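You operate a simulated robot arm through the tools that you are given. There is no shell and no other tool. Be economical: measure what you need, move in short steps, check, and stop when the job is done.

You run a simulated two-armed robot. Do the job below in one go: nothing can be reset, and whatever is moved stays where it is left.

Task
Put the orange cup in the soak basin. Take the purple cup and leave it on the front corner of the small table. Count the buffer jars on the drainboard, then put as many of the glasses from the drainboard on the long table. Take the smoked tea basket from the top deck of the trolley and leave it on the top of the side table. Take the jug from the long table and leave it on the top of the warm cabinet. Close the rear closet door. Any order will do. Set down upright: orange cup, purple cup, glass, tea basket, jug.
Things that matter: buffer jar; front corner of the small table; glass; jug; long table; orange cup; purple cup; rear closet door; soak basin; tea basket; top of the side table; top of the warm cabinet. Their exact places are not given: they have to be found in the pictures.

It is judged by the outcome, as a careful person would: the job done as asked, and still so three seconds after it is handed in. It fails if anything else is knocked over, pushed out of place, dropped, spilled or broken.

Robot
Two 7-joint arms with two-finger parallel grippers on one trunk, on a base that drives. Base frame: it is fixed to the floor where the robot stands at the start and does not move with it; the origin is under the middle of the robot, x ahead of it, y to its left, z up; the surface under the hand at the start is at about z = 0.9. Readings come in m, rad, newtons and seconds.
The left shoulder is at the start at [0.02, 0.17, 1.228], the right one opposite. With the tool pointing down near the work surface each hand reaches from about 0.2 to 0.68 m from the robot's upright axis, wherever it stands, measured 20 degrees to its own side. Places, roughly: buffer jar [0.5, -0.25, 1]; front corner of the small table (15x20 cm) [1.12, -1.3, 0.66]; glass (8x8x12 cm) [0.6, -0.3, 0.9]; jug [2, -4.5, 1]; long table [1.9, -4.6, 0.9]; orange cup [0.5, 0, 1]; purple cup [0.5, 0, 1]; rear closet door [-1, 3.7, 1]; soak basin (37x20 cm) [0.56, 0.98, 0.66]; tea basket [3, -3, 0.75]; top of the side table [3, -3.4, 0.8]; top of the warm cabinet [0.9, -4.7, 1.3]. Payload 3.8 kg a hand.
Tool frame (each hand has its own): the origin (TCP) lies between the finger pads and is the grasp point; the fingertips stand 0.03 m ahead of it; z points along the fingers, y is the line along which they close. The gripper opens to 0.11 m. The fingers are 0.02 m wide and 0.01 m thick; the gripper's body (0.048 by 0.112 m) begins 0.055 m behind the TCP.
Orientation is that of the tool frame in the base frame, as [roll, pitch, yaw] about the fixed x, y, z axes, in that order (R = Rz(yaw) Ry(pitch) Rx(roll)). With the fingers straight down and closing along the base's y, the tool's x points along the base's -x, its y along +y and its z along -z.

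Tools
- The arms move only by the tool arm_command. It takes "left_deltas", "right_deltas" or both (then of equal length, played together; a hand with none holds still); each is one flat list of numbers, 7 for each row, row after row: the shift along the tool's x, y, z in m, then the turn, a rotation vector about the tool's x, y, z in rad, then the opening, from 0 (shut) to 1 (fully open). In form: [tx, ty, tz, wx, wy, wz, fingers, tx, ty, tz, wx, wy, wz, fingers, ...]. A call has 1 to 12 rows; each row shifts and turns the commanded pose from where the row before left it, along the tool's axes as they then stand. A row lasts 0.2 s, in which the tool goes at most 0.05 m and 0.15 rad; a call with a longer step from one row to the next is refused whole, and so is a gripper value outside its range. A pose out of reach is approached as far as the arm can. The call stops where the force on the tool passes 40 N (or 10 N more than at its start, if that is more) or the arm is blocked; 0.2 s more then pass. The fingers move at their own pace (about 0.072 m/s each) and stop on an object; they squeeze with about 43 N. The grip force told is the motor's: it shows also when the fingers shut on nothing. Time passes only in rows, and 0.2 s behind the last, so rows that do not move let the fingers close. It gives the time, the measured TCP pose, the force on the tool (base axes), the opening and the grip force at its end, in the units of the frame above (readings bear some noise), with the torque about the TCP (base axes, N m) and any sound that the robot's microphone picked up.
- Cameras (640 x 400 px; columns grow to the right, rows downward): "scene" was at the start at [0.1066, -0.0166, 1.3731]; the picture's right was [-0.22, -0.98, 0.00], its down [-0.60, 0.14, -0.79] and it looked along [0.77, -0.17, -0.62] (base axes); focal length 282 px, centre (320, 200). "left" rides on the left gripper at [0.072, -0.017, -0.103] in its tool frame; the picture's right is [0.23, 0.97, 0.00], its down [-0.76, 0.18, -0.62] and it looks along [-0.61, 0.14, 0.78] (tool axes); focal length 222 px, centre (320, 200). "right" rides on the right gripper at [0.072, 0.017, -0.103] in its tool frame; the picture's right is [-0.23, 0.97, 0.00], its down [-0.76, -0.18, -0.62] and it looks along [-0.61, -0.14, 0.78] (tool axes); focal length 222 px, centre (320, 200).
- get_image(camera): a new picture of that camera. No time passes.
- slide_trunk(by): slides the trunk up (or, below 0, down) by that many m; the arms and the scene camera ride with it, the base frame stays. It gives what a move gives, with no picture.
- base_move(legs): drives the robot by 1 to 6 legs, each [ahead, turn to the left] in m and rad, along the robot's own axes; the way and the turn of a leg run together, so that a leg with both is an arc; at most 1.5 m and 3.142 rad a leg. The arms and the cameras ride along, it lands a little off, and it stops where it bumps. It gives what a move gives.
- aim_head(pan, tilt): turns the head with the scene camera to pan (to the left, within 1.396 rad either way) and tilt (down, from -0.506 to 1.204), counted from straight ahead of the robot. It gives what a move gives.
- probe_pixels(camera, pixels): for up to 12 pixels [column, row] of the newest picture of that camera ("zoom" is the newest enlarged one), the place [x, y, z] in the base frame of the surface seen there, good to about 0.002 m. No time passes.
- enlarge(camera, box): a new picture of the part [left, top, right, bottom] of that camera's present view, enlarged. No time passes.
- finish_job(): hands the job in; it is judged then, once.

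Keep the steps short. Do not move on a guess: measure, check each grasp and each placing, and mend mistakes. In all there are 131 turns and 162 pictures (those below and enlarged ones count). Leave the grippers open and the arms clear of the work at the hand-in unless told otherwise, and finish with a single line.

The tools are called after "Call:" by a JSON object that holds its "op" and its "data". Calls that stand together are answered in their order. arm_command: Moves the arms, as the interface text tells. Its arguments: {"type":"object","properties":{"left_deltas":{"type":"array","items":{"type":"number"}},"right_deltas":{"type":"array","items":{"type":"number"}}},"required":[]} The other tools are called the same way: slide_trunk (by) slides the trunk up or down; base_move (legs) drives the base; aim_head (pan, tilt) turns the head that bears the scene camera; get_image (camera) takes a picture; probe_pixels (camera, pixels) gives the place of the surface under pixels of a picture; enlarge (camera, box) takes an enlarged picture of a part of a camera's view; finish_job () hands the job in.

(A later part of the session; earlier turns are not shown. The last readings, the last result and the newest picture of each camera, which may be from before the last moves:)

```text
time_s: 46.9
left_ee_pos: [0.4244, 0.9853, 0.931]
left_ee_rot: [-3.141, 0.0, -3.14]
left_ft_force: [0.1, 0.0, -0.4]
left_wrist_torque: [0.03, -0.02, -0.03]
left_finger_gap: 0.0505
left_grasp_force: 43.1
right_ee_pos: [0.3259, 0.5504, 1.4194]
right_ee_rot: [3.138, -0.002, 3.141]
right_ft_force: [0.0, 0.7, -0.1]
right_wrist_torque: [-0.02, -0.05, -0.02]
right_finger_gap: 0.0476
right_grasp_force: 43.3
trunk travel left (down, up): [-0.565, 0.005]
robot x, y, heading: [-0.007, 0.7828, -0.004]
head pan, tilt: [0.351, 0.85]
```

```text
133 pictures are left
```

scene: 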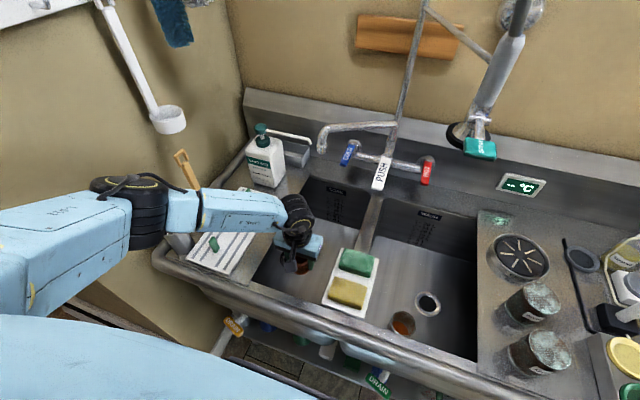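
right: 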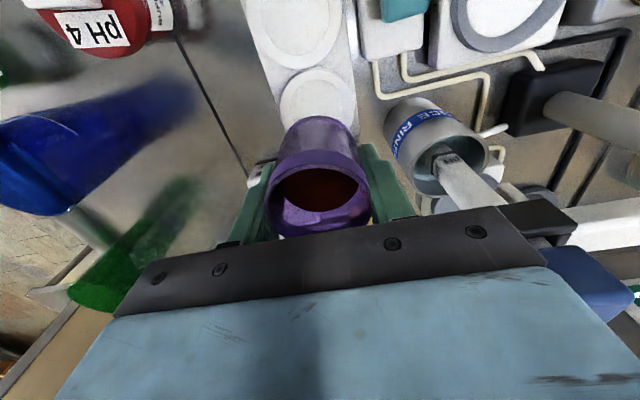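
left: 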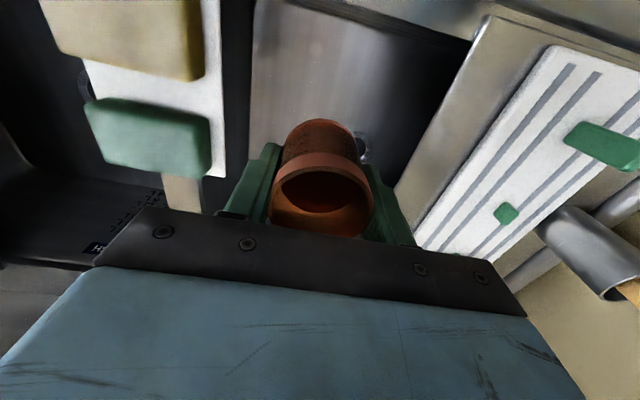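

Call:
{"op": "probe_pixels", "data": {"camera": "scene", "pixels": [[150, 190], [150, 240], [180, 230], [220, 228], [260, 232], [280, 220], [215, 243], [190, 180], [300, 215], [100, 250]]}}

Call:
{"op": "enlarge", "data": {"camera": "scene", "box": [80, 140, 340, 300]}}

```text
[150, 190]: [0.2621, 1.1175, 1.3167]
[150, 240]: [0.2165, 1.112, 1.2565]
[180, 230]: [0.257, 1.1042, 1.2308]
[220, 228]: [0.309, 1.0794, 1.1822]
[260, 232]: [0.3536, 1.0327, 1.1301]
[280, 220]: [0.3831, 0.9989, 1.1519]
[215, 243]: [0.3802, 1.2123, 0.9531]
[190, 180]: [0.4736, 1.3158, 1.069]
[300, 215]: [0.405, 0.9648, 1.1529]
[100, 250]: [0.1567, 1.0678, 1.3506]
```

```text
2.46 times, centred on (210, 220) of scene
```

zoom: 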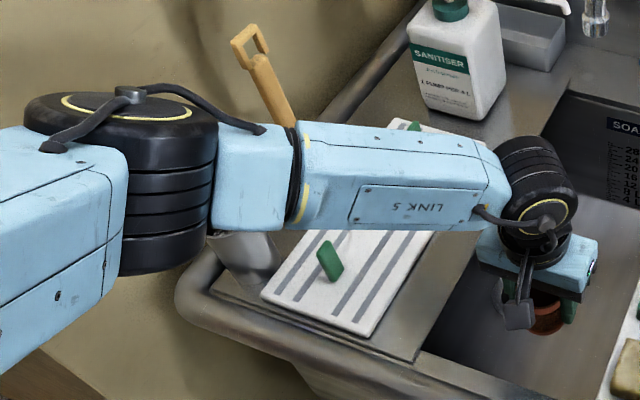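

Now the forearm slopes up well. Move forward to x≈0.50 and down to z≈0.83, then check again.

Call:
{"op": "arm_command", "data": {"left_deltas": [0, 0, 0.03, 0, 0, 0, 0, -0.03, 0, 0.03, 0, 0, 0, 0, -0.03, 0, 0.03, 0, 0, 0, 0, -0.015, 0, 0.01, 0, 0, 0, 0]}}

Call:
{"op": "enlarge", "data": {"camera": "scene", "box": [80, 140, 340, 300]}}

Call:
{"op": "get_image", "data": {"camera": "left"}}

Call:
{"op": "probe_pixels", "data": {"camera": "zoom", "pixels": [[250, 230], [330, 225], [400, 230], [450, 235], [480, 230], [520, 260], [520, 150], [215, 245], [380, 335], [330, 260]]}}

```text
time_s: 47.9
left_ee_pos: [0.4713, 0.9875, 0.8556]
left_ee_rot: [-3.141, 0.0, -3.14]
left_ft_force: [-0.8, -0.1, -0.1]
left_wrist_torque: [-0.02, 0.02, -0.01]
left_finger_gap: 0.0507
left_grasp_force: 42.8
left hand out of reach, approached as far as the arm can: row 3, 4
right_ee_pos: [0.3254, 0.5527, 1.4196]
right_ee_rot: [-3.141, 0.0, -3.141]
right_ft_force: [0.5, -0.6, 0.1]
right_wrist_torque: [-0.01, -0.02, 0.01]
right_finger_gap: 0.0475
right_grasp_force: 43.2
trunk travel left (down, up): [-0.565, 0.005]
robot x, y, heading: [-0.0048, 0.7802, -0.003]
head pan, tilt: [0.351, 0.85]
```

```text
2.46 times, centred on (210, 220) of scene
```

zoom: 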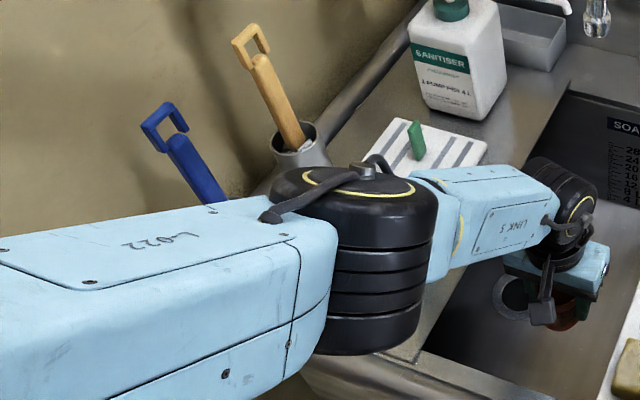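

```text
130 pictures are left
```

left: 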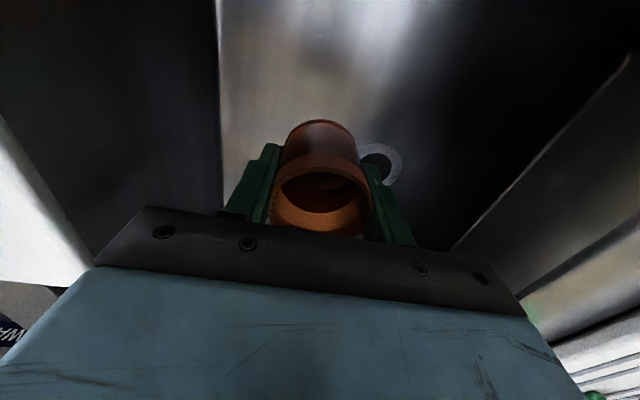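

```text
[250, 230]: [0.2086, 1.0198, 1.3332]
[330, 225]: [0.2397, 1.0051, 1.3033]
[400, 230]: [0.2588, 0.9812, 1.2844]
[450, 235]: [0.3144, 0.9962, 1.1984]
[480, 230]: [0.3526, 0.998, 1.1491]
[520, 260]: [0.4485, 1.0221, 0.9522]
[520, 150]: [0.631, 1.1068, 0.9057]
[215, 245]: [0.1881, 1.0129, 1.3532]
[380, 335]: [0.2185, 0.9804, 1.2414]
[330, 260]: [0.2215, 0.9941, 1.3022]
```

The arm is now straight and steep: lowering the trunk carries it down rigidly. Lower trunk 6 cm, then shift forward 2.5 cm.

Call:
{"op": "slide_trunk", "data": {"by": -0.06}}

Call:
{"op": "arm_command", "data": {"left_deltas": [-0.025, 0, 0, 0, 0, 0, 0]}}

Call:
{"op": "enlarge", "data": {"camera": "scene", "box": [160, 140, 400, 290]}}

```text
time_s: 48.9
left_ee_pos: [0.4699, 0.9866, 0.7968]
left_ee_rot: [3.141, 0.0, 3.141]
left_ft_force: [0.3, 0.6, 0.3]
left_wrist_torque: [0.02, 0.01, 0.01]
left_finger_gap: 0.0502
left_grasp_force: 42.6
right_ee_pos: [0.3254, 0.5505, 1.3593]
right_ee_rot: [3.137, 0.0, 3.141]
right_ft_force: [0.4, 0.2, -1.2]
right_wrist_torque: [-0.03, 0.01, -0.05]
right_finger_gap: 0.0477
right_grasp_force: 43.1
trunk travel left (down, up): [-0.505, 0.065]
robot x, y, heading: [-0.008, 0.7803, -0.001]
head pan, tilt: [0.351, 0.85]
```

```text
time_s: 49.3
left_ee_pos: [0.4761, 0.9863, 0.8015]
left_ee_rot: [-3.142, 0.001, -3.137]
left_ft_force: [-0.3, 0.1, -0.9]
left_wrist_torque: [0.0, 0.02, 0.0]
left_finger_gap: 0.0504
left_grasp_force: 43.0
left hand out of reach, approached as far as the arm can: row 1
right_ee_pos: [0.3261, 0.5511, 1.3596]
right_ee_rot: [3.138, 0.001, -3.141]
right_ft_force: [-0.4, 0.4, -0.9]
right_wrist_torque: [0.03, 0.0, -0.04]
right_finger_gap: 0.0476
right_grasp_force: 42.7
trunk travel left (down, up): [-0.505, 0.065]
robot x, y, heading: [-0.0051, 0.7773, -0.002]
head pan, tilt: [0.351, 0.85]
```

```text
2.67 times, centred on (280, 215) of scene
```

zoom: 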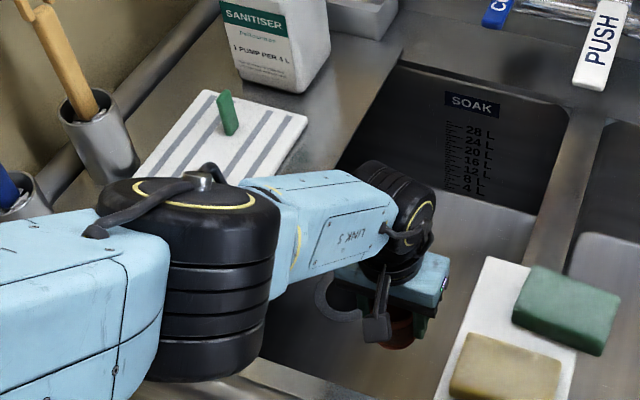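

Call:
{"op": "arm_command", "data": {"left_deltas": [-0.01, 0, -0.035, 0, 0, 0, 0, -0.015, 0, 0, 0, 0, 0, 0]}}

Call:
{"op": "slide_trunk", "data": {"by": -0.09}}

Call:
{"op": "get_image", "data": {"camera": "left"}}

Call:
{"op": "get_image", "data": {"camera": "scene"}}

```text
time_s: 49.9
left_ee_pos: [0.5004, 0.9843, 0.8356]
left_ee_rot: [3.139, -0.001, -3.138]
left_ft_force: [0.5, 0.6, -1.1]
left_wrist_torque: [-0.01, -0.01, -0.02]
left_finger_gap: 0.0503
left_grasp_force: 43.0
right_ee_pos: [0.3264, 0.548, 1.3589]
right_ee_rot: [3.138, 0.0, -3.141]
right_ft_force: [-0.2, 0.3, -0.4]
right_wrist_torque: [0.04, 0.02, -0.03]
right_finger_gap: 0.0474
right_grasp_force: 42.5
trunk travel left (down, up): [-0.505, 0.065]
robot x, y, heading: [-0.0064, 0.7767, -0.005]
head pan, tilt: [0.351, 0.85]
```

```text
time_s: 51.1
left_ee_pos: [0.5011, 0.9864, 0.7453]
left_ee_rot: [-3.14, -0.002, -3.139]
left_ft_force: [-0.1, -0.6, -1.1]
left_wrist_torque: [0.02, 0.03, 0.0]
left_finger_gap: 0.0504
left_grasp_force: 43.0
right_ee_pos: [0.3263, 0.5514, 1.2683]
right_ee_rot: [3.139, 0.001, -3.141]
right_ft_force: [0.2, 0.3, -0.4]
right_wrist_torque: [0.03, 0.02, 0.05]
right_finger_gap: 0.0476
right_grasp_force: 42.8
trunk travel left (down, up): [-0.415, 0.155]
robot x, y, heading: [-0.0023, 0.7806, -0.001]
head pan, tilt: [0.351, 0.85]
```

```text
128 pictures are left
```

left: 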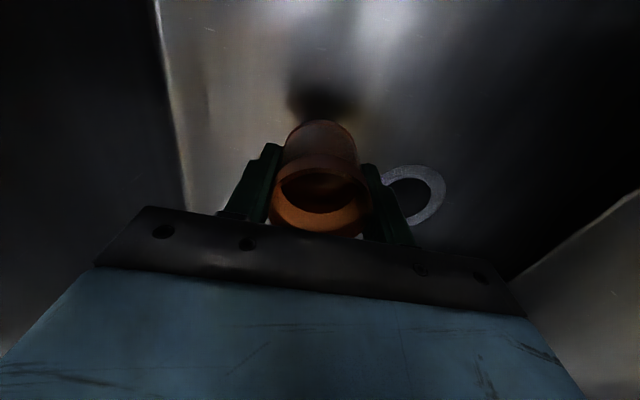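

```text
127 pictures are left
```

scene: 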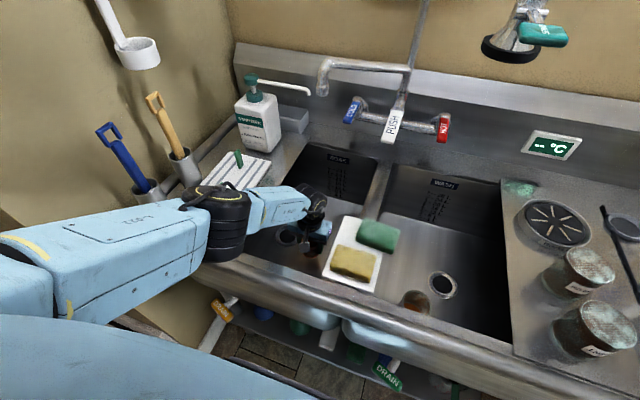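

Call:
{"op": "probe_pixels", "data": {"camera": "left", "pixels": [[320, 124], [320, 130], [320, 160], [320, 90], [320, 40], [200, 120], [430, 100], [250, 200], [170, 60]]}}

```text
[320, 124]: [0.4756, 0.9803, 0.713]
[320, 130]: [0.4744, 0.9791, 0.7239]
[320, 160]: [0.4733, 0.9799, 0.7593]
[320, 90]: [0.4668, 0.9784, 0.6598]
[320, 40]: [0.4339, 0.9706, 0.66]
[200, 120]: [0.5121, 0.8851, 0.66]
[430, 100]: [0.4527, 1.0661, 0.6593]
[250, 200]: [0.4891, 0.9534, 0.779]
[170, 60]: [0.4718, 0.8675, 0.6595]
```

Cup bottom ≈0.706, floor 0.659. Lower the trunk 4.4 cm.

Call:
{"op": "slide_trunk", "data": {"by": -0.045}}

Call:
{"op": "get_image", "data": {"camera": "left"}}

Call:
{"op": "probe_pixels", "data": {"camera": "left", "pixels": [[320, 120], [320, 123], [320, 126], [320, 116], [320, 112]]}}

```text
time_s: 52.0
left_ee_pos: [0.5011, 0.9861, 0.702]
left_ee_rot: [3.14, 0.004, -3.14]
left_ft_force: [-1.9, 1.6, 23.9]
left_wrist_torque: [0.17, 0.22, -0.08]
left_finger_gap: 0.0503
left_grasp_force: 43.1
right_ee_pos: [0.325, 0.5506, 1.225]
right_ee_rot: [3.138, 0.0, 3.141]
right_ft_force: [-0.1, 0.2, -1.8]
right_wrist_torque: [0.02, 0.0, -0.01]
right_finger_gap: 0.0475
right_grasp_force: 42.5
trunk travel left (down, up): [-0.37, 0.2]
robot x, y, heading: [-0.0093, 0.779, -0.002]
head pan, tilt: [0.351, 0.85]
```

```text
126 pictures are left
```

left: 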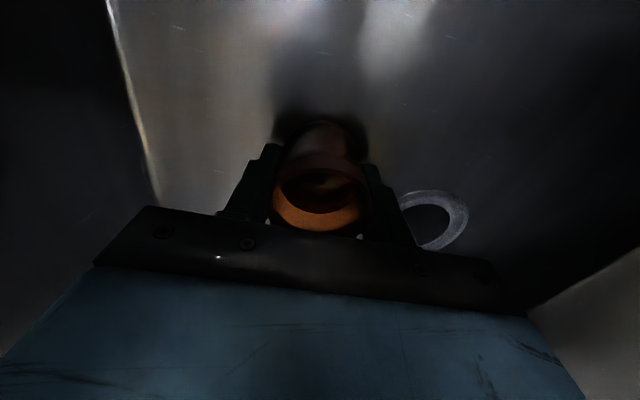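

```text
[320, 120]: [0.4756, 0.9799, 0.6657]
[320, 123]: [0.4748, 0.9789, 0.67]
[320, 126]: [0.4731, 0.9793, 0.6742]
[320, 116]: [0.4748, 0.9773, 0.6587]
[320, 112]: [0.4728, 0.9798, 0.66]
```

Firm contact. Open the fingers and raise with the trunk.

Call:
{"op": "arm_command", "data": {"left_deltas": [0, 0, 0, 0, 0, 0, 0.72, 0, 0, 0, 0, 0, 0, 0.72, 0, 0, 0, 0, 0, 0, 0.72]}}

Call:
{"op": "slide_trunk", "data": {"by": 0.19}}

Call:
{"op": "get_image", "data": {"camera": "left"}}

```text
time_s: 52.8
left_ee_pos: [0.4998, 0.9845, 0.6991]
left_ee_rot: [3.141, 0.001, -3.139]
left_ft_force: [-0.2, 0.2, 0.3]
left_wrist_torque: [0.02, -0.01, 0.04]
left_finger_gap: 0.0793
left_grasp_force: 0.0
right_ee_pos: [0.3262, 0.5508, 1.2239]
right_ee_rot: [3.138, -0.001, 3.14]
right_ft_force: [0.6, -0.1, -1.2]
right_wrist_torque: [0.01, 0.0, 0.0]
right_finger_gap: 0.0475
right_grasp_force: 42.7
trunk travel left (down, up): [-0.37, 0.2]
robot x, y, heading: [-0.0059, 0.7795, -0.004]
head pan, tilt: [0.351, 0.85]
```

```text
time_s: 54.9
left_ee_pos: [0.5007, 0.9858, 0.8906]
left_ee_rot: [3.14, 0.0, -3.14]
left_ft_force: [-0.4, -0.1, -0.4]
left_wrist_torque: [-0.02, -0.02, 0.01]
left_finger_gap: 0.0794
left_grasp_force: 0.0
right_ee_pos: [0.3255, 0.5502, 1.4139]
right_ee_rot: [3.14, 0.0, -3.141]
right_ft_force: [-1.0, 0.2, -1.1]
right_wrist_torque: [0.03, 0.01, 0.0]
right_finger_gap: 0.0476
right_grasp_force: 43.3
trunk travel left (down, up): [-0.56, 0.01]
robot x, y, heading: [-0.0047, 0.7786, -0.001]
head pan, tilt: [0.351, 0.85]
```

```text
125 pictures are left
```

left: 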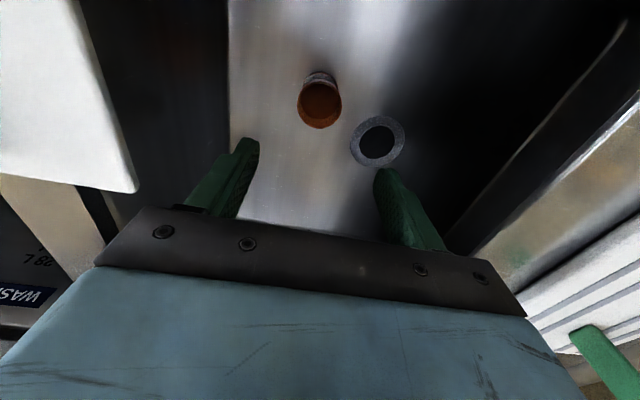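

Orange cup stands upright in the soak basin. Retract the left hand up and back, then lower the trunk to normal.

Call:
{"op": "arm_command", "data": {"left_deltas": [0.03, 0, -0.03, 0, 0, 0, 0.72, 0.03, 0, -0.03, 0, 0, 0, 0.72, 0.015, 0, -0.045, 0, 0, 0, 0.72, 0.015, 0.005, -0.045, 0, 0, 0, 0.72, 0.015, 0.01, -0.045, 0, 0, 0, 0.72, 0.015, 0.01, -0.045, 0, 0, 0, 0.72, 0.015, 0.01, -0.045, 0, 0, 0, 0.72, 0.015, 0.01, -0.045, 0, 0, 0, 0.72, 0.015, 0.01, -0.045, 0, 0, 0, 0.72, 0, 0, -0.045, 0, 0, 0, 0.72, 0, 0, -0.045, 0, 0, 0, 0.72]}}

Call:
{"op": "slide_trunk", "data": {"by": -0.17}}

Call:
{"op": "get_image", "data": {"camera": "scene"}}

```text
time_s: 57.3
left_ee_pos: [0.3344, 1.0406, 1.3573]
left_ee_rot: [3.14, 0.001, -3.14]
left_ft_force: [0.4, 0.6, 0.2]
left_wrist_torque: [-0.02, 0.02, -0.02]
left_finger_gap: 0.0795
left_grasp_force: 0.1
right_ee_pos: [0.3258, 0.5518, 1.4152]
right_ee_rot: [3.138, -0.002, 3.141]
right_ft_force: [-0.4, 0.9, -1.2]
right_wrist_torque: [-0.01, 0.01, 0.01]
right_finger_gap: 0.0478
right_grasp_force: 42.8
trunk travel left (down, up): [-0.56, 0.01]
robot x, y, heading: [-0.0064, 0.7823, -0.004]
head pan, tilt: [0.351, 0.85]
```

```text
time_s: 59.2
left_ee_pos: [0.3349, 1.0405, 1.1862]
left_ee_rot: [3.141, 0.0, 3.142]
left_ft_force: [0.6, 0.4, -0.7]
left_wrist_torque: [-0.01, 0.0, -0.04]
left_finger_gap: 0.0793
left_grasp_force: 0.2
right_ee_pos: [0.3255, 0.5509, 1.2455]
right_ee_rot: [3.138, -0.001, 3.14]
right_ft_force: [0.7, -0.8, -0.7]
right_wrist_torque: [-0.02, 0.0, 0.01]
right_finger_gap: 0.0474
right_grasp_force: 42.9
trunk travel left (down, up): [-0.39, 0.18]
robot x, y, heading: [-0.0075, 0.7794, -0.003]
head pan, tilt: [0.351, 0.85]
```

```text
124 pictures are left
```

scene: 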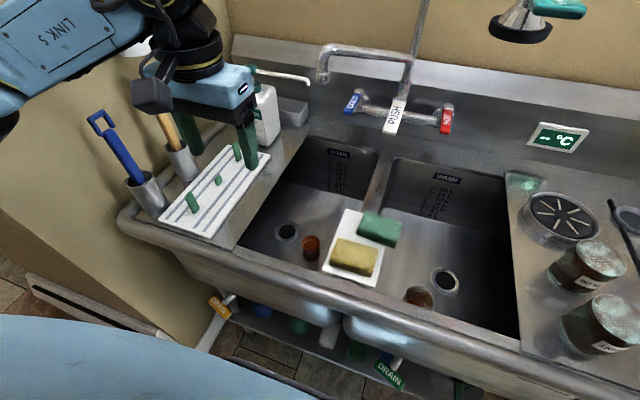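

Orange cup is fine. The closet door is nearest from here, so next: back up, turn left toward the corridor and look.

Call:
{"op": "base_move", "data": {"legs": [[-0.24, 0], [0, 1.571]]}}

Call:
{"op": "aim_head", "data": {"pan": 0.1, "tilt": 0.3}}

Call:
{"op": "get_image", "data": {"camera": "scene"}}

```text
time_s: 64.8
left_ee_pos: [-0.5019, 1.1223, 1.1852]
left_ee_rot: [3.141, 0.0, -1.582]
left_ft_force: [-0.8, 0.5, -0.6]
left_wrist_torque: [0.02, -0.01, -0.02]
left_finger_gap: 0.0792
left_grasp_force: 0.0
right_ee_pos: [-0.0115, 1.106, 1.2453]
right_ee_rot: [3.139, 0.0, -1.585]
right_ft_force: [-0.1, 0.3, -1.7]
right_wrist_torque: [0.03, 0.01, -0.01]
right_finger_gap: 0.0475
right_grasp_force: 43.4
trunk travel left (down, up): [-0.39, 0.18]
robot x, y, heading: [-0.2482, 0.7765, 1.558]
head pan, tilt: [0.351, 0.85]
```

```text
time_s: 65.8
left_ee_pos: [-0.5031, 1.1222, 1.1862]
left_ee_rot: [-3.141, 0.001, -1.583]
left_ft_force: [-0.3, -0.8, 0.0]
left_wrist_torque: [-0.04, -0.03, -0.02]
left_finger_gap: 0.0794
left_grasp_force: 0.1
right_ee_pos: [-0.0106, 1.1067, 1.245]
right_ee_rot: [3.14, 0.0, -1.585]
right_ft_force: [-0.4, 0.1, -1.5]
right_wrist_torque: [0.01, 0.01, 0.01]
right_finger_gap: 0.0477
right_grasp_force: 43.2
trunk travel left (down, up): [-0.39, 0.18]
robot x, y, heading: [-0.2422, 0.7752, 1.556]
head pan, tilt: [0.099, 0.3]
```

```text
123 pictures are left
```

scene: 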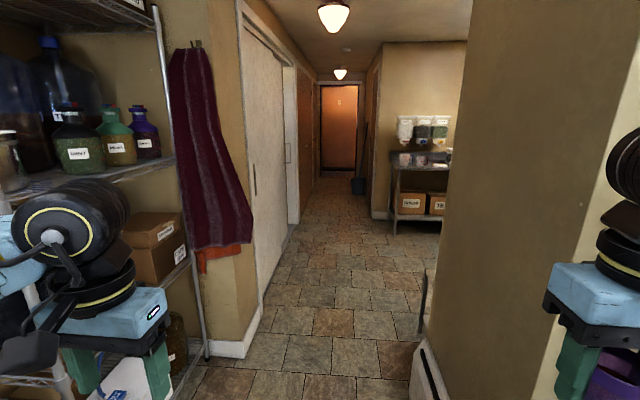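

Call:
{"op": "enlarge", "data": {"camera": "scene", "box": [200, 20, 380, 330]}}

Call:
{"op": "probe_pixels", "data": {"camera": "scene", "pixels": [[262, 150], [250, 100], [255, 170], [275, 150], [287, 150], [290, 170], [292, 200], [304, 140], [262, 300], [296, 235], [290, 100], [248, 300]]}}

```text
1.29 times, centred on (290, 175) of scene
```

zoom: 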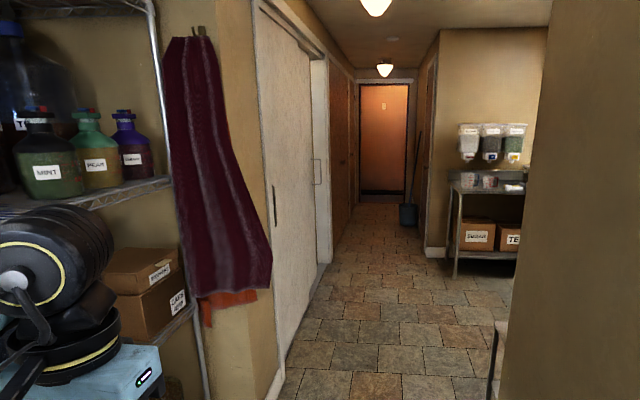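

```text
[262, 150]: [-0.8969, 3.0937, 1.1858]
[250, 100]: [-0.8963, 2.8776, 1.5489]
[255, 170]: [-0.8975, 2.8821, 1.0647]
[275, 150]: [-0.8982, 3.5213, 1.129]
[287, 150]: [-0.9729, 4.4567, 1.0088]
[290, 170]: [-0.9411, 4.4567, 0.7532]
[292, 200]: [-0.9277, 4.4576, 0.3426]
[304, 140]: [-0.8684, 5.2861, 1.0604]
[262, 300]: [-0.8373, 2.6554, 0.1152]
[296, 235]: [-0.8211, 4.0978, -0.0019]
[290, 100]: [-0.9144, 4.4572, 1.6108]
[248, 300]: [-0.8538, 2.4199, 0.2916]
```

Sliding closet at the left wall. Drive closer (about 1.7 m) and look.

Call:
{"op": "base_move", "data": {"legs": [[1.5, 0.013], [0.5, 0]]}}

Call:
{"op": "aim_head", "data": {"pan": 0.6, "tilt": 0.3}}

Call:
{"op": "get_image", "data": {"camera": "scene"}}

Call:
{"op": "probe_pixels", "data": {"camera": "scene", "pixels": [[200, 100], [250, 150], [300, 150], [350, 150], [400, 150], [450, 150], [500, 150], [300, 250], [350, 250], [400, 250], [450, 250], [540, 150]]}}

```text
time_s: 68.7
left_ee_pos: [-0.5094, 1.4549, 1.1922]
left_ee_rot: [-3.135, 0.026, -1.578]
left_ft_force: [-0.3, 0.3, 0.0]
left_wrist_torque: [0.02, 0.01, 0.01]
left_finger_gap: 0.0792
left_grasp_force: 0.1
right_ee_pos: [-0.012, 1.4324, 1.2479]
right_ee_rot: [-3.123, 0.017, -1.579]
right_ft_force: [0.0, 0.7, -1.2]
right_wrist_torque: [-0.04, 0.0, 0.01]
right_finger_gap: 0.0475
right_grasp_force: 43.0
trunk travel left (down, up): [-0.39, 0.18]
robot x, y, heading: [-0.2438, 1.1354, 1.544]
head pan, tilt: [0.099, 0.3]
stopped in leg 1: the robot was blocked; the commanded pose is now the measured one
```

```text
time_s: 69.6
left_ee_pos: [-0.5095, 1.4536, 1.1927]
left_ee_rot: [-3.135, 0.027, -1.579]
left_ft_force: [0.8, 0.1, -0.2]
left_wrist_torque: [-0.01, 0.02, -0.01]
left_finger_gap: 0.079
left_grasp_force: 0.0
right_ee_pos: [-0.0125, 1.4318, 1.2472]
right_ee_rot: [-3.121, 0.02, -1.575]
right_ft_force: [0.1, 0.1, -0.9]
right_wrist_torque: [-0.01, -0.01, -0.01]
right_finger_gap: 0.0477
right_grasp_force: 43.1
trunk travel left (down, up): [-0.39, 0.18]
robot x, y, heading: [-0.24, 1.1387, 1.549]
head pan, tilt: [0.6, 0.3]
```

```text
121 pictures are left
```

scene: 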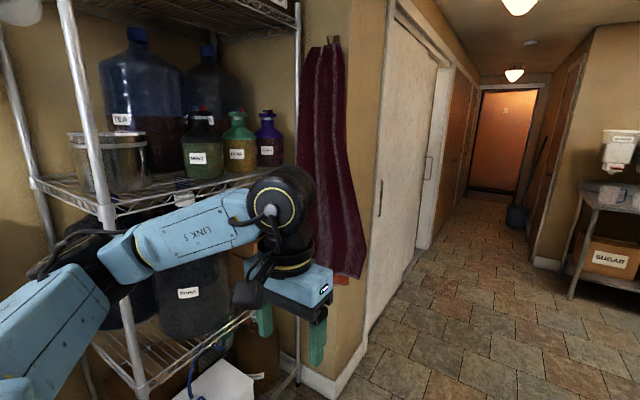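

```text
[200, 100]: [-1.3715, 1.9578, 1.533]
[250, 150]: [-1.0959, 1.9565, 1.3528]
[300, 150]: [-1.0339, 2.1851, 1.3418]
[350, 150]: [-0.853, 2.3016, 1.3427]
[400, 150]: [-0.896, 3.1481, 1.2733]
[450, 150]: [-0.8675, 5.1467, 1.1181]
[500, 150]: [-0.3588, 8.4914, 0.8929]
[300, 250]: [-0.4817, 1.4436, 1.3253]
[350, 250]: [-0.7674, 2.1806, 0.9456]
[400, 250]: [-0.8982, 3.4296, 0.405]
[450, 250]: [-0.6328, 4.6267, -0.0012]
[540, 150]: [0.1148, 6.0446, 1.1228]
```

Blocked. Back off a little, and look at both sides to see what touched.

Call:
{"op": "base_move", "data": {"legs": [[-0.12, 0]]}}

Call:
{"op": "aim_head", "data": {"pan": -1.0, "tilt": 0.4}}

Call:
{"op": "get_image", "data": {"camera": "scene"}}

Call:
{"op": "aim_head", "data": {"pan": 1.0, "tilt": 0.4}}

Call:
{"op": "get_image", "data": {"camera": "scene"}}

```text
time_s: 70.8
left_ee_pos: [-0.5032, 1.3611, 1.1866]
left_ee_rot: [3.141, 0.002, -1.578]
left_ft_force: [0.5, -0.9, -0.3]
left_wrist_torque: [0.04, -0.01, 0.0]
left_finger_gap: 0.0791
left_grasp_force: 0.1
right_ee_pos: [-0.0083, 1.343, 1.2376]
right_ee_rot: [-3.132, -0.011, -1.578]
right_ft_force: [-0.4, -0.4, -0.4]
right_wrist_torque: [0.01, -0.02, 0.02]
right_finger_gap: 0.0477
right_grasp_force: 43.0
trunk travel left (down, up): [-0.39, 0.18]
robot x, y, heading: [-0.2467, 1.0172, 1.541]
head pan, tilt: [0.6, 0.3]
```

```text
time_s: 72.5
left_ee_pos: [-0.5029, 1.3619, 1.1872]
left_ee_rot: [-3.141, 0.003, -1.577]
left_ft_force: [-0.2, 0.0, -0.5]
left_wrist_torque: [0.01, 0.01, 0.01]
left_finger_gap: 0.0793
left_grasp_force: 0.1
right_ee_pos: [-0.0089, 1.344, 1.2379]
right_ee_rot: [-3.13, -0.011, -1.578]
right_ft_force: [0.3, -0.1, -0.7]
right_wrist_torque: [-0.01, -0.01, 0.01]
right_finger_gap: 0.0474
right_grasp_force: 42.7
trunk travel left (down, up): [-0.39, 0.18]
robot x, y, heading: [-0.2505, 1.0217, 1.551]
head pan, tilt: [-1.0, 0.4]
```

```text
120 pictures are left
```

scene: 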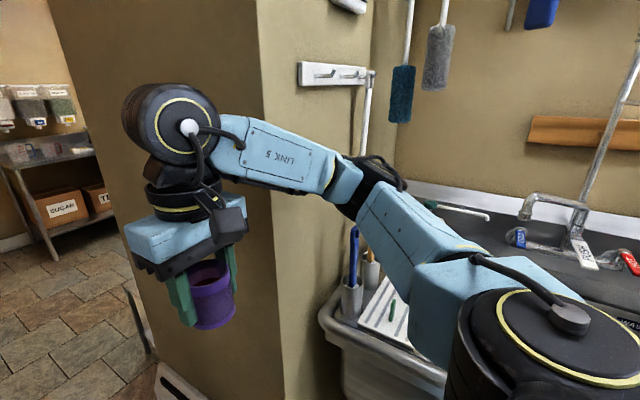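

```text
time_s: 74.4
left_ee_pos: [-0.5029, 1.3629, 1.1856]
left_ee_rot: [3.141, 0.001, -1.578]
left_ft_force: [-0.1, -1.0, -0.3]
left_wrist_torque: [0.0, 0.01, 0.04]
left_finger_gap: 0.0792
left_grasp_force: 0.1
right_ee_pos: [-0.0087, 1.3442, 1.2376]
right_ee_rot: [-3.13, -0.012, -1.578]
right_ft_force: [-0.6, -0.2, -1.5]
right_wrist_torque: [-0.01, 0.0, 0.01]
right_finger_gap: 0.0476
right_grasp_force: 42.7
trunk travel left (down, up): [-0.39, 0.18]
robot x, y, heading: [-0.2426, 1.0201, 1.55]
head pan, tilt: [1.0, 0.4]
```

```text
119 pictures are left
```

scene: 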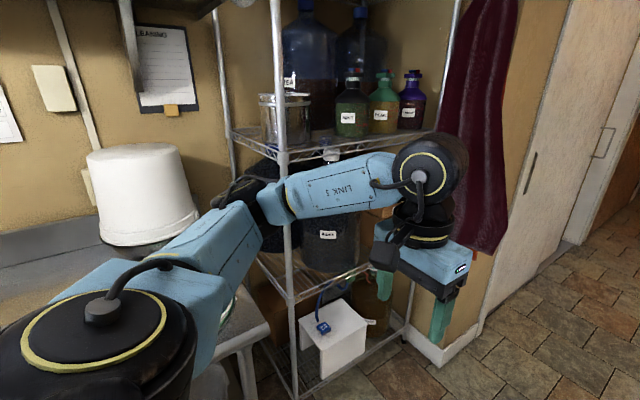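

The left elbow reached the shelf post. I'll stretch both hands forward and inward to narrow the robot.

Call:
{"op": "arm_command", "data": {"left_deltas": [-0.04, -0.03, 0, 0, 0, 0, 0.72, -0.04, -0.03, 0, 0, 0, 0, 0.72, -0.04, -0.03, 0, 0, 0, 0, 0.72, -0.04, -0.03, 0, 0, 0, 0, 0.72, -0.03, 0, 0, 0, 0, 0, 0.72], "right_deltas": [-0.04, 0.025, 0, 0, 0, 0, 0, -0.04, 0.025, 0, 0, 0, 0, 0, -0.04, 0.025, 0, 0, 0, 0, 0, -0.04, 0.025, 0, 0, 0, 0, 0, -0.03, 0, 0, 0, 0, 0, 0]}}

Call:
{"op": "get_image", "data": {"camera": "scene"}}

Call:
{"op": "probe_pixels", "data": {"camera": "scene", "pixels": [[150, 250], [200, 250], [240, 220], [270, 200], [300, 200], [285, 150], [350, 190], [400, 300], [440, 130], [285, 270]]}}

Call:
{"op": "aim_head", "data": {"pan": -1.0, "tilt": 0.4}}

Call:
{"op": "get_image", "data": {"camera": "scene"}}

Call:
{"op": "probe_pixels", "data": {"camera": "scene", "pixels": [[265, 100], [270, 300], [330, 200], [380, 220], [420, 250], [460, 270], [100, 50], [310, 150], [280, 380]]}}

```text
time_s: 75.6
left_ee_pos: [-0.3817, 1.553, 1.1853]
left_ee_rot: [-3.14, -0.001, -1.578]
left_ft_force: [0.1, -1.2, -0.2]
left_wrist_torque: [0.0, -0.03, 0.0]
left_finger_gap: 0.0794
left_grasp_force: 0.1
right_ee_pos: [-0.1077, 1.534, 1.233]
right_ee_rot: [-3.13, -0.012, -1.576]
right_ft_force: [-0.2, -0.3, -1.3]
right_wrist_torque: [0.03, 0.0, 0.0]
right_finger_gap: 0.0477
right_grasp_force: 42.9
trunk travel left (down, up): [-0.39, 0.18]
robot x, y, heading: [-0.25, 1.0211, 1.553]
head pan, tilt: [1.0, 0.4]
```

```text
118 pictures are left
```

scene: 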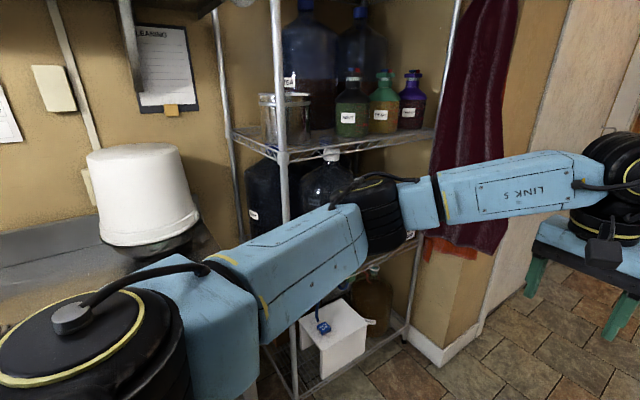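

```text
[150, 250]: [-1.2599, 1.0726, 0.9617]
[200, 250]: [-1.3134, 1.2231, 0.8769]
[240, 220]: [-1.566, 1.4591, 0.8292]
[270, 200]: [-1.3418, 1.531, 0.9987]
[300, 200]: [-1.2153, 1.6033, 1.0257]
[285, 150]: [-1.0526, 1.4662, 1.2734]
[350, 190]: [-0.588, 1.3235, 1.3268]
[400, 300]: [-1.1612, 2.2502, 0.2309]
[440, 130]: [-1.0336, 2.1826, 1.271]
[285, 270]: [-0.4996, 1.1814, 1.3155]
```

```text
time_s: 77.6
left_ee_pos: [-0.3823, 1.5526, 1.1852]
left_ee_rot: [-3.14, 0.003, -1.579]
left_ft_force: [-0.3, 0.6, -0.8]
left_wrist_torque: [0.0, -0.04, 0.0]
left_finger_gap: 0.0791
left_grasp_force: 0.1
right_ee_pos: [-0.1067, 1.5334, 1.2335]
right_ee_rot: [-3.129, -0.011, -1.578]
right_ft_force: [0.5, -0.2, -1.4]
right_wrist_torque: [-0.03, 0.0, -0.02]
right_finger_gap: 0.0474
right_grasp_force: 43.4
trunk travel left (down, up): [-0.39, 0.18]
robot x, y, heading: [-0.2467, 1.0207, 1.551]
head pan, tilt: [-1.0, 0.4]
```

```text
117 pictures are left
```

scene: 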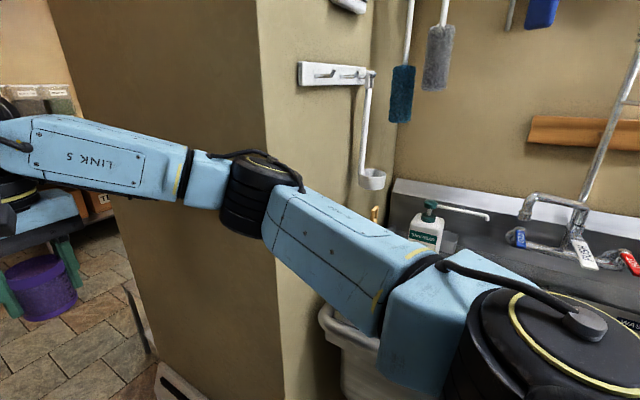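

```text
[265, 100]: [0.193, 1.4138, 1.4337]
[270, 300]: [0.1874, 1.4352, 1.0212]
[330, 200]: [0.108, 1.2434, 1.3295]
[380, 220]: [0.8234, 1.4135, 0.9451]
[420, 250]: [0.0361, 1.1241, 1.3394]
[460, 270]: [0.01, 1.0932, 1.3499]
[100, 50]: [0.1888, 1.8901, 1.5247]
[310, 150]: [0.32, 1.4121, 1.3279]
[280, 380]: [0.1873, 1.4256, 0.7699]
```

It was the right elbow against the wall corner (x=0.19, y=1.41); harmless. I shift the line to x≈−0.33 and continue.

Call:
{"op": "base_move", "data": {"legs": [[0, 0.19], [0.5, 0], [0, -0.17], [0.7, 0]]}}

Call:
{"op": "aim_head", "data": {"pan": 0.5, "tilt": 0.25}}

Call:
{"op": "get_image", "data": {"camera": "scene"}}

```text
time_s: 85.3
left_ee_pos: [-0.4681, 2.7459, 1.1865]
left_ee_rot: [-3.141, 0.0, -1.566]
left_ft_force: [-0.4, 0.5, -0.4]
left_wrist_torque: [-0.02, 0.02, 0.04]
left_finger_gap: 0.079
left_grasp_force: 0.0
right_ee_pos: [-0.193, 2.7316, 1.233]
right_ee_rot: [-3.131, -0.01, -1.567]
right_ft_force: [-0.5, 0.3, -0.9]
right_wrist_torque: [-0.03, 0.01, 0.02]
right_finger_gap: 0.0478
right_grasp_force: 43.6
trunk travel left (down, up): [-0.39, 0.18]
robot x, y, heading: [-0.3226, 2.2154, 1.562]
head pan, tilt: [-1.0, 0.4]
```

```text
time_s: 87.0
left_ee_pos: [-0.4677, 2.7459, 1.1853]
left_ee_rot: [-3.141, 0.002, -1.565]
left_ft_force: [-0.1, -0.2, -0.5]
left_wrist_torque: [0.0, 0.0, 0.01]
left_finger_gap: 0.079
left_grasp_force: 0.2
right_ee_pos: [-0.1936, 2.7304, 1.2339]
right_ee_rot: [-3.132, -0.011, -1.567]
right_ft_force: [0.1, 0.5, -0.5]
right_wrist_torque: [0.02, -0.01, -0.02]
right_finger_gap: 0.0478
right_grasp_force: 42.8
trunk travel left (down, up): [-0.39, 0.18]
robot x, y, heading: [-0.3282, 2.2212, 1.563]
head pan, tilt: [0.499, 0.25]
```

```text
116 pictures are left
```

scene: 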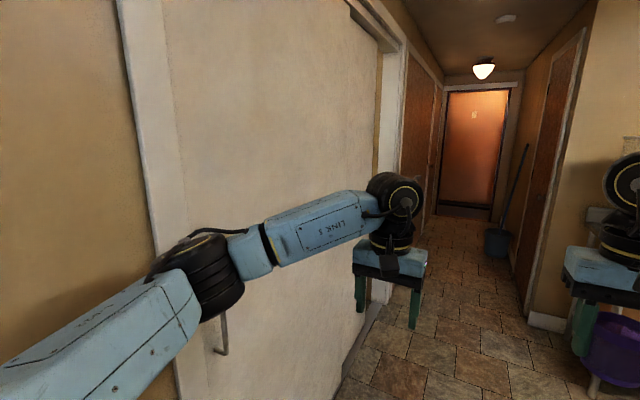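

Call:
{"op": "base_move", "data": {"legs": [[1.1, 0.005]]}}

Call:
{"op": "aim_head", "data": {"pan": 1.0, "tilt": 0.25}}

Call:
{"op": "get_image", "data": {"camera": "scene"}}

```text
time_s: 92.6
left_ee_pos: [-0.473, 3.8548, 1.1855]
left_ee_rot: [3.141, 0.003, -1.553]
left_ft_force: [-0.5, 0.3, -0.4]
left_wrist_torque: [0.02, 0.0, 0.03]
left_finger_gap: 0.0794
left_grasp_force: 0.1
right_ee_pos: [-0.196, 3.8455, 1.2348]
right_ee_rot: [-3.131, -0.01, -1.553]
right_ft_force: [0.3, 0.3, -1.0]
right_wrist_torque: [-0.01, -0.05, -0.03]
right_finger_gap: 0.0477
right_grasp_force: 43.2
trunk travel left (down, up): [-0.39, 0.18]
robot x, y, heading: [-0.3231, 3.3244, 1.575]
head pan, tilt: [0.499, 0.25]
```

```text
time_s: 93.6
left_ee_pos: [-0.4713, 3.853, 1.1869]
left_ee_rot: [3.141, 0.0, -1.553]
left_ft_force: [0.4, -0.6, 0.1]
left_wrist_torque: [-0.02, 0.0, 0.04]
left_finger_gap: 0.079
left_grasp_force: 0.0
right_ee_pos: [-0.1973, 3.8432, 1.2337]
right_ee_rot: [-3.132, -0.009, -1.554]
right_ft_force: [0.2, 0.0, -0.6]
right_wrist_torque: [-0.02, 0.02, -0.05]
right_finger_gap: 0.0475
right_grasp_force: 42.8
trunk travel left (down, up): [-0.39, 0.18]
robot x, y, heading: [-0.32, 3.3223, 1.572]
head pan, tilt: [1.0, 0.25]
```

```text
115 pictures are left
```

scene: 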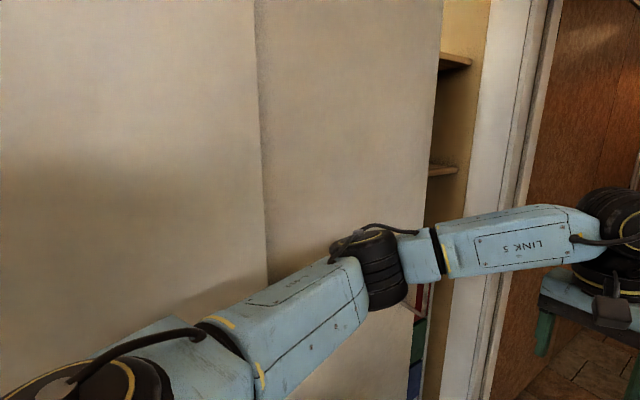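

Call:
{"op": "probe_pixels", "data": {"camera": "scene", "pixels": [[240, 150], [255, 150], [275, 150], [350, 150], [430, 100], [437, 60], [450, 100], [475, 150], [500, 150], [420, 150], [300, 50], [405, 320]]}}

Call:
{"op": "get_image", "data": {"camera": "left"}}

```text
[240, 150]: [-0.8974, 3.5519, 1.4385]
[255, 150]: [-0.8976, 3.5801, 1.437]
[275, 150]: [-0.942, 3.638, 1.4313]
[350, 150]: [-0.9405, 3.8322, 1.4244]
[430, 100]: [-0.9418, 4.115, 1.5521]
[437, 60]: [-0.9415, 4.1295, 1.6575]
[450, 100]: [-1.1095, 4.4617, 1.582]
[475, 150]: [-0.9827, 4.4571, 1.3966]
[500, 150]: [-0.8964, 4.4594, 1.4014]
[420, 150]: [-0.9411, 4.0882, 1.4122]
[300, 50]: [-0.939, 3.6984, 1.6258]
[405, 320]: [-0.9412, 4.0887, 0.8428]
```

```text
114 pictures are left
```

left: 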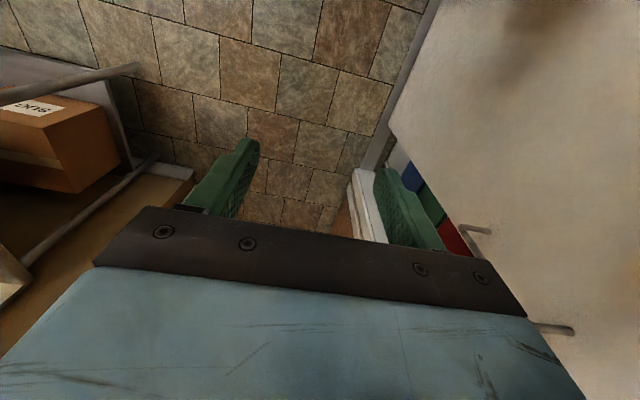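

Call:
{"op": "enlarge", "data": {"camera": "left", "box": [420, 180, 640, 380]}}

Call:
{"op": "probe_pixels", "data": {"camera": "left", "pixels": [[475, 229], [487, 231], [470, 226], [540, 326], [560, 329], [572, 331], [560, 325], [520, 250], [600, 330]]}}

```text
2.00 times, centred on (530, 280) of left
```

zoom: 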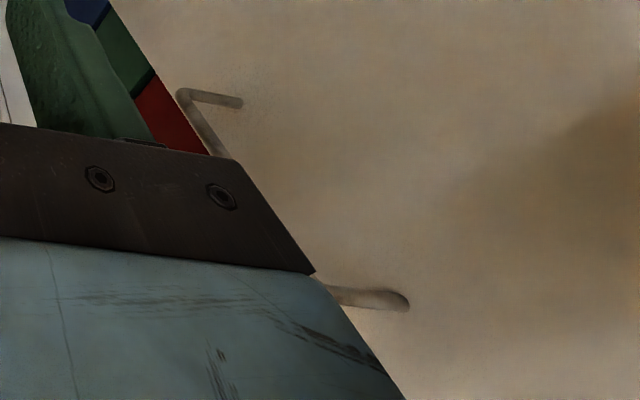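

```text
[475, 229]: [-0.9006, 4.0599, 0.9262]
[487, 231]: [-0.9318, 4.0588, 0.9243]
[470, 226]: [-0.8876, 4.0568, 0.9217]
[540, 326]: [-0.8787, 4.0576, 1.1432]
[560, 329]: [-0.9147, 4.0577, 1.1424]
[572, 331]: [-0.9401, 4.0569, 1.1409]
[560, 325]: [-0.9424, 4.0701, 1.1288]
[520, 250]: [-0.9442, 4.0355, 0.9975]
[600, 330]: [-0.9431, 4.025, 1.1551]
```

The rear panel (x −0.94, edge y 4.13) is open 0.33 m; its vertical bar handle is at (−0.882, 4.058), z 0.92–1.145. Check the right side before driving on.

Call:
{"op": "aim_head", "data": {"pan": -0.5, "tilt": 0.4}}

Call:
{"op": "get_image", "data": {"camera": "scene"}}

Call:
{"op": "probe_pixels", "data": {"camera": "scene", "pixels": [[250, 100], [200, 150], [300, 200], [350, 150], [300, 120], [400, 300], [450, 200], [150, 200], [500, 150], [600, 200]]}}

```text
time_s: 95.2
left_ee_pos: [-0.4716, 3.8545, 1.1858]
left_ee_rot: [3.141, 0.003, -1.553]
left_ft_force: [0.9, -0.1, 0.7]
left_wrist_torque: [-0.01, 0.02, -0.03]
left_finger_gap: 0.0795
left_grasp_force: 0.1
right_ee_pos: [-0.1962, 3.8437, 1.2341]
right_ee_rot: [-3.131, -0.01, -1.553]
right_ft_force: [-0.4, -1.0, -0.6]
right_wrist_torque: [0.02, 0.03, 0.0]
right_finger_gap: 0.0476
right_grasp_force: 42.7
trunk travel left (down, up): [-0.39, 0.18]
robot x, y, heading: [-0.3233, 3.3261, 1.574]
head pan, tilt: [-0.499, 0.4]
```

```text
112 pictures are left
```

scene: 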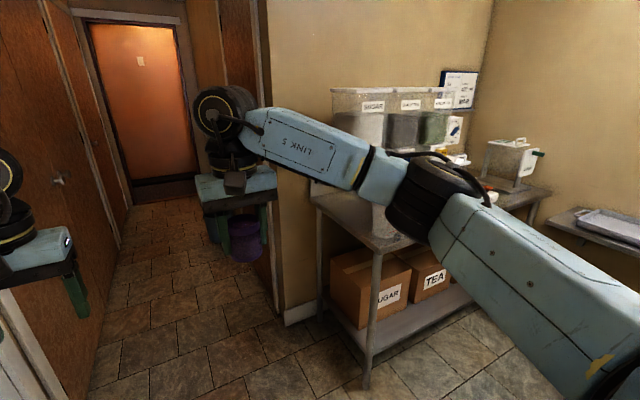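

```text
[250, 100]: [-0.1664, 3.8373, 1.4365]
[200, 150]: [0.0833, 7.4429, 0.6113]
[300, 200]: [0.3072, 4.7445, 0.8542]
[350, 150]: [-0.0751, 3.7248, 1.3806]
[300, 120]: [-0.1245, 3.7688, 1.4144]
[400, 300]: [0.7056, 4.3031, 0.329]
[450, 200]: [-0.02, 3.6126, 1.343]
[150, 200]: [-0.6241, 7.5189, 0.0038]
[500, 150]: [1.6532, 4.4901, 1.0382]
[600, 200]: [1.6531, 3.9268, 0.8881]
```

Space is free. I'll face the closet squarely: retract the hands, drive to about (−0.25, 4.15), and turn left to face the door.

Call:
{"op": "arm_command", "data": {"left_deltas": [0.045, 0.02, 0, 0, 0, 0, 0.72, 0.045, 0.02, 0, 0, 0, 0, 0.72, 0.045, 0.02, 0, 0, 0, 0, 0.72, 0.045, 0.02, 0, 0, 0, 0, 0.72], "right_deltas": [0.045, -0.02, 0, 0, 0, 0, 0, 0.045, -0.02, 0, 0, 0, 0, 0, 0.045, -0.02, 0, 0, 0, 0, 0, 0.045, -0.02, 0, 0, 0, 0, 0]}}

Call:
{"op": "base_move", "data": {"legs": [[0, -0.09], [0.83, 0], [0, 1.655]]}}

Call:
{"op": "aim_head", "data": {"pan": 0.1, "tilt": 0.5}}

Call:
{"op": "get_image", "data": {"camera": "scene"}}

```text
time_s: 96.2
left_ee_pos: [-0.5485, 3.6707, 1.1868]
left_ee_rot: [-3.14, 0.002, -1.553]
left_ft_force: [0.1, -0.5, -0.1]
left_wrist_torque: [0.03, 0.05, -0.03]
left_finger_gap: 0.0793
left_grasp_force: 0.1
right_ee_pos: [-0.1125, 3.6623, 1.2382]
right_ee_rot: [-3.13, -0.009, -1.554]
right_ft_force: [-0.5, -0.4, -1.6]
right_wrist_torque: [0.0, 0.02, -0.01]
right_finger_gap: 0.0475
right_grasp_force: 43.6
trunk travel left (down, up): [-0.39, 0.18]
robot x, y, heading: [-0.3256, 3.3238, 1.574]
head pan, tilt: [-0.499, 0.4]
```

```text
time_s: 105.1
left_ee_pos: [-0.602, 3.9287, 1.1861]
left_ee_rot: [-3.141, 0.002, 0.022]
left_ft_force: [0.9, -0.3, -0.3]
left_wrist_torque: [-0.01, 0.02, 0.0]
left_finger_gap: 0.0794
left_grasp_force: 0.1
right_ee_pos: [-0.5938, 4.3632, 1.237]
right_ee_rot: [-3.131, -0.009, 0.019]
right_ft_force: [-0.5, 0.0, -1.3]
right_wrist_torque: [0.01, 0.0, -0.01]
right_finger_gap: 0.0477
right_grasp_force: 42.9
trunk travel left (down, up): [-0.39, 0.18]
robot x, y, heading: [-0.2554, 4.1544, -3.132]
head pan, tilt: [-0.499, 0.4]
```

```text
time_s: 106.1
left_ee_pos: [-0.6014, 3.9278, 1.1856]
left_ee_rot: [3.141, 0.0, 0.021]
left_ft_force: [-0.3, 0.8, -0.6]
left_wrist_torque: [0.0, -0.02, 0.0]
left_finger_gap: 0.0792
left_grasp_force: 0.1
right_ee_pos: [-0.595, 4.3625, 1.2365]
right_ee_rot: [-3.132, -0.01, 0.02]
right_ft_force: [-0.3, 1.0, -0.9]
right_wrist_torque: [-0.03, 0.0, -0.01]
right_finger_gap: 0.0474
right_grasp_force: 42.7
trunk travel left (down, up): [-0.39, 0.18]
robot x, y, heading: [-0.2545, 4.1547, -3.136]
head pan, tilt: [0.099, 0.499]
```

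```text
111 pictures are left
```

scene: 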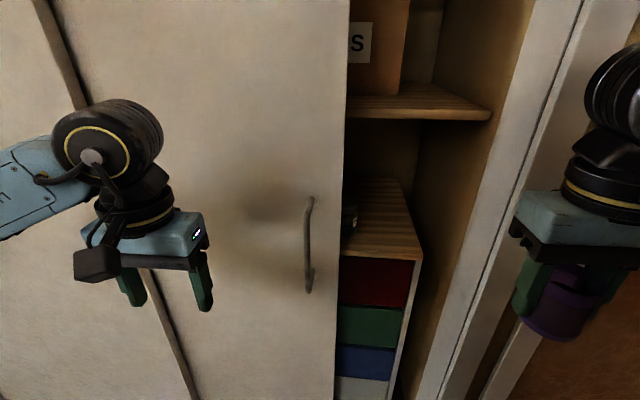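

Handle is clearly visible at (309,245). Bring the left hand in front and tilt it ~52° toward the door.

Call:
{"op": "arm_command", "data": {"left_deltas": [-0.03, -0.033, 0, 0, 0, 0, 0.72, -0.03, -0.033, 0, 0, 0, 0, 0.72, -0.03, -0.033, 0, 0, 0, 0, 0.72, -0.02, -0.033, 0, 0, 0, 0, 0.72, 0, 0, 0, 0, -0.15, 0, 0.72, 0, 0, 0, 0, -0.15, 0, 0.72, 0, 0, 0, 0, -0.15, 0, 0.72, 0, 0, 0, 0, -0.15, 0, 0.72, 0, 0, 0, 0, -0.15, 0, 0.72, 0, 0, 0, 0, -0.15, 0, 0.72]}}

Call:
{"op": "get_image", "data": {"camera": "scene"}}

Call:
{"op": "get_image", "data": {"camera": "left"}}

```text
time_s: 108.3
left_ee_pos: [-0.7155, 4.058, 1.1866]
left_ee_rot: [-3.141, 0.902, 0.021]
left_ft_force: [-0.2, -0.5, -0.3]
left_wrist_torque: [0.01, -0.03, -0.03]
left_finger_gap: 0.0793
left_grasp_force: 0.1
right_ee_pos: [-0.5939, 4.3628, 1.2363]
right_ee_rot: [-3.132, -0.012, 0.02]
right_ft_force: [-0.1, 0.4, 0.1]
right_wrist_torque: [-0.02, 0.01, -0.01]
right_finger_gap: 0.0477
right_grasp_force: 42.5
trunk travel left (down, up): [-0.39, 0.18]
robot x, y, heading: [-0.2532, 4.1546, -3.134]
head pan, tilt: [0.099, 0.499]
```

```text
110 pictures are left
```

scene: 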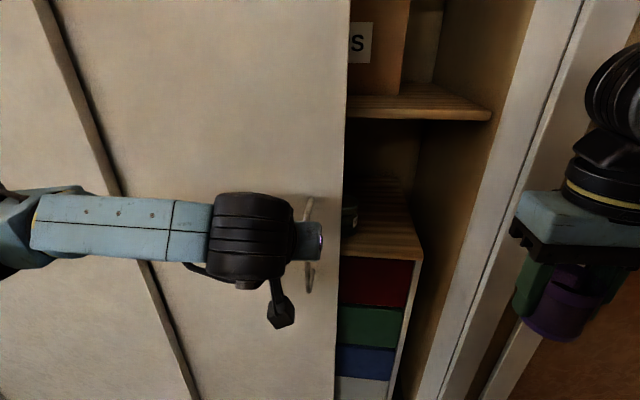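

```text
109 pictures are left
```

left: 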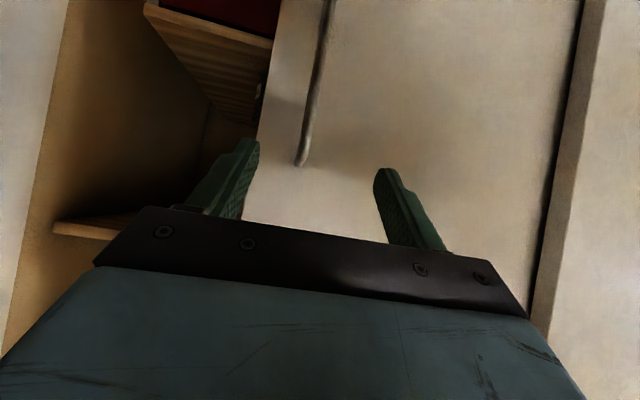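

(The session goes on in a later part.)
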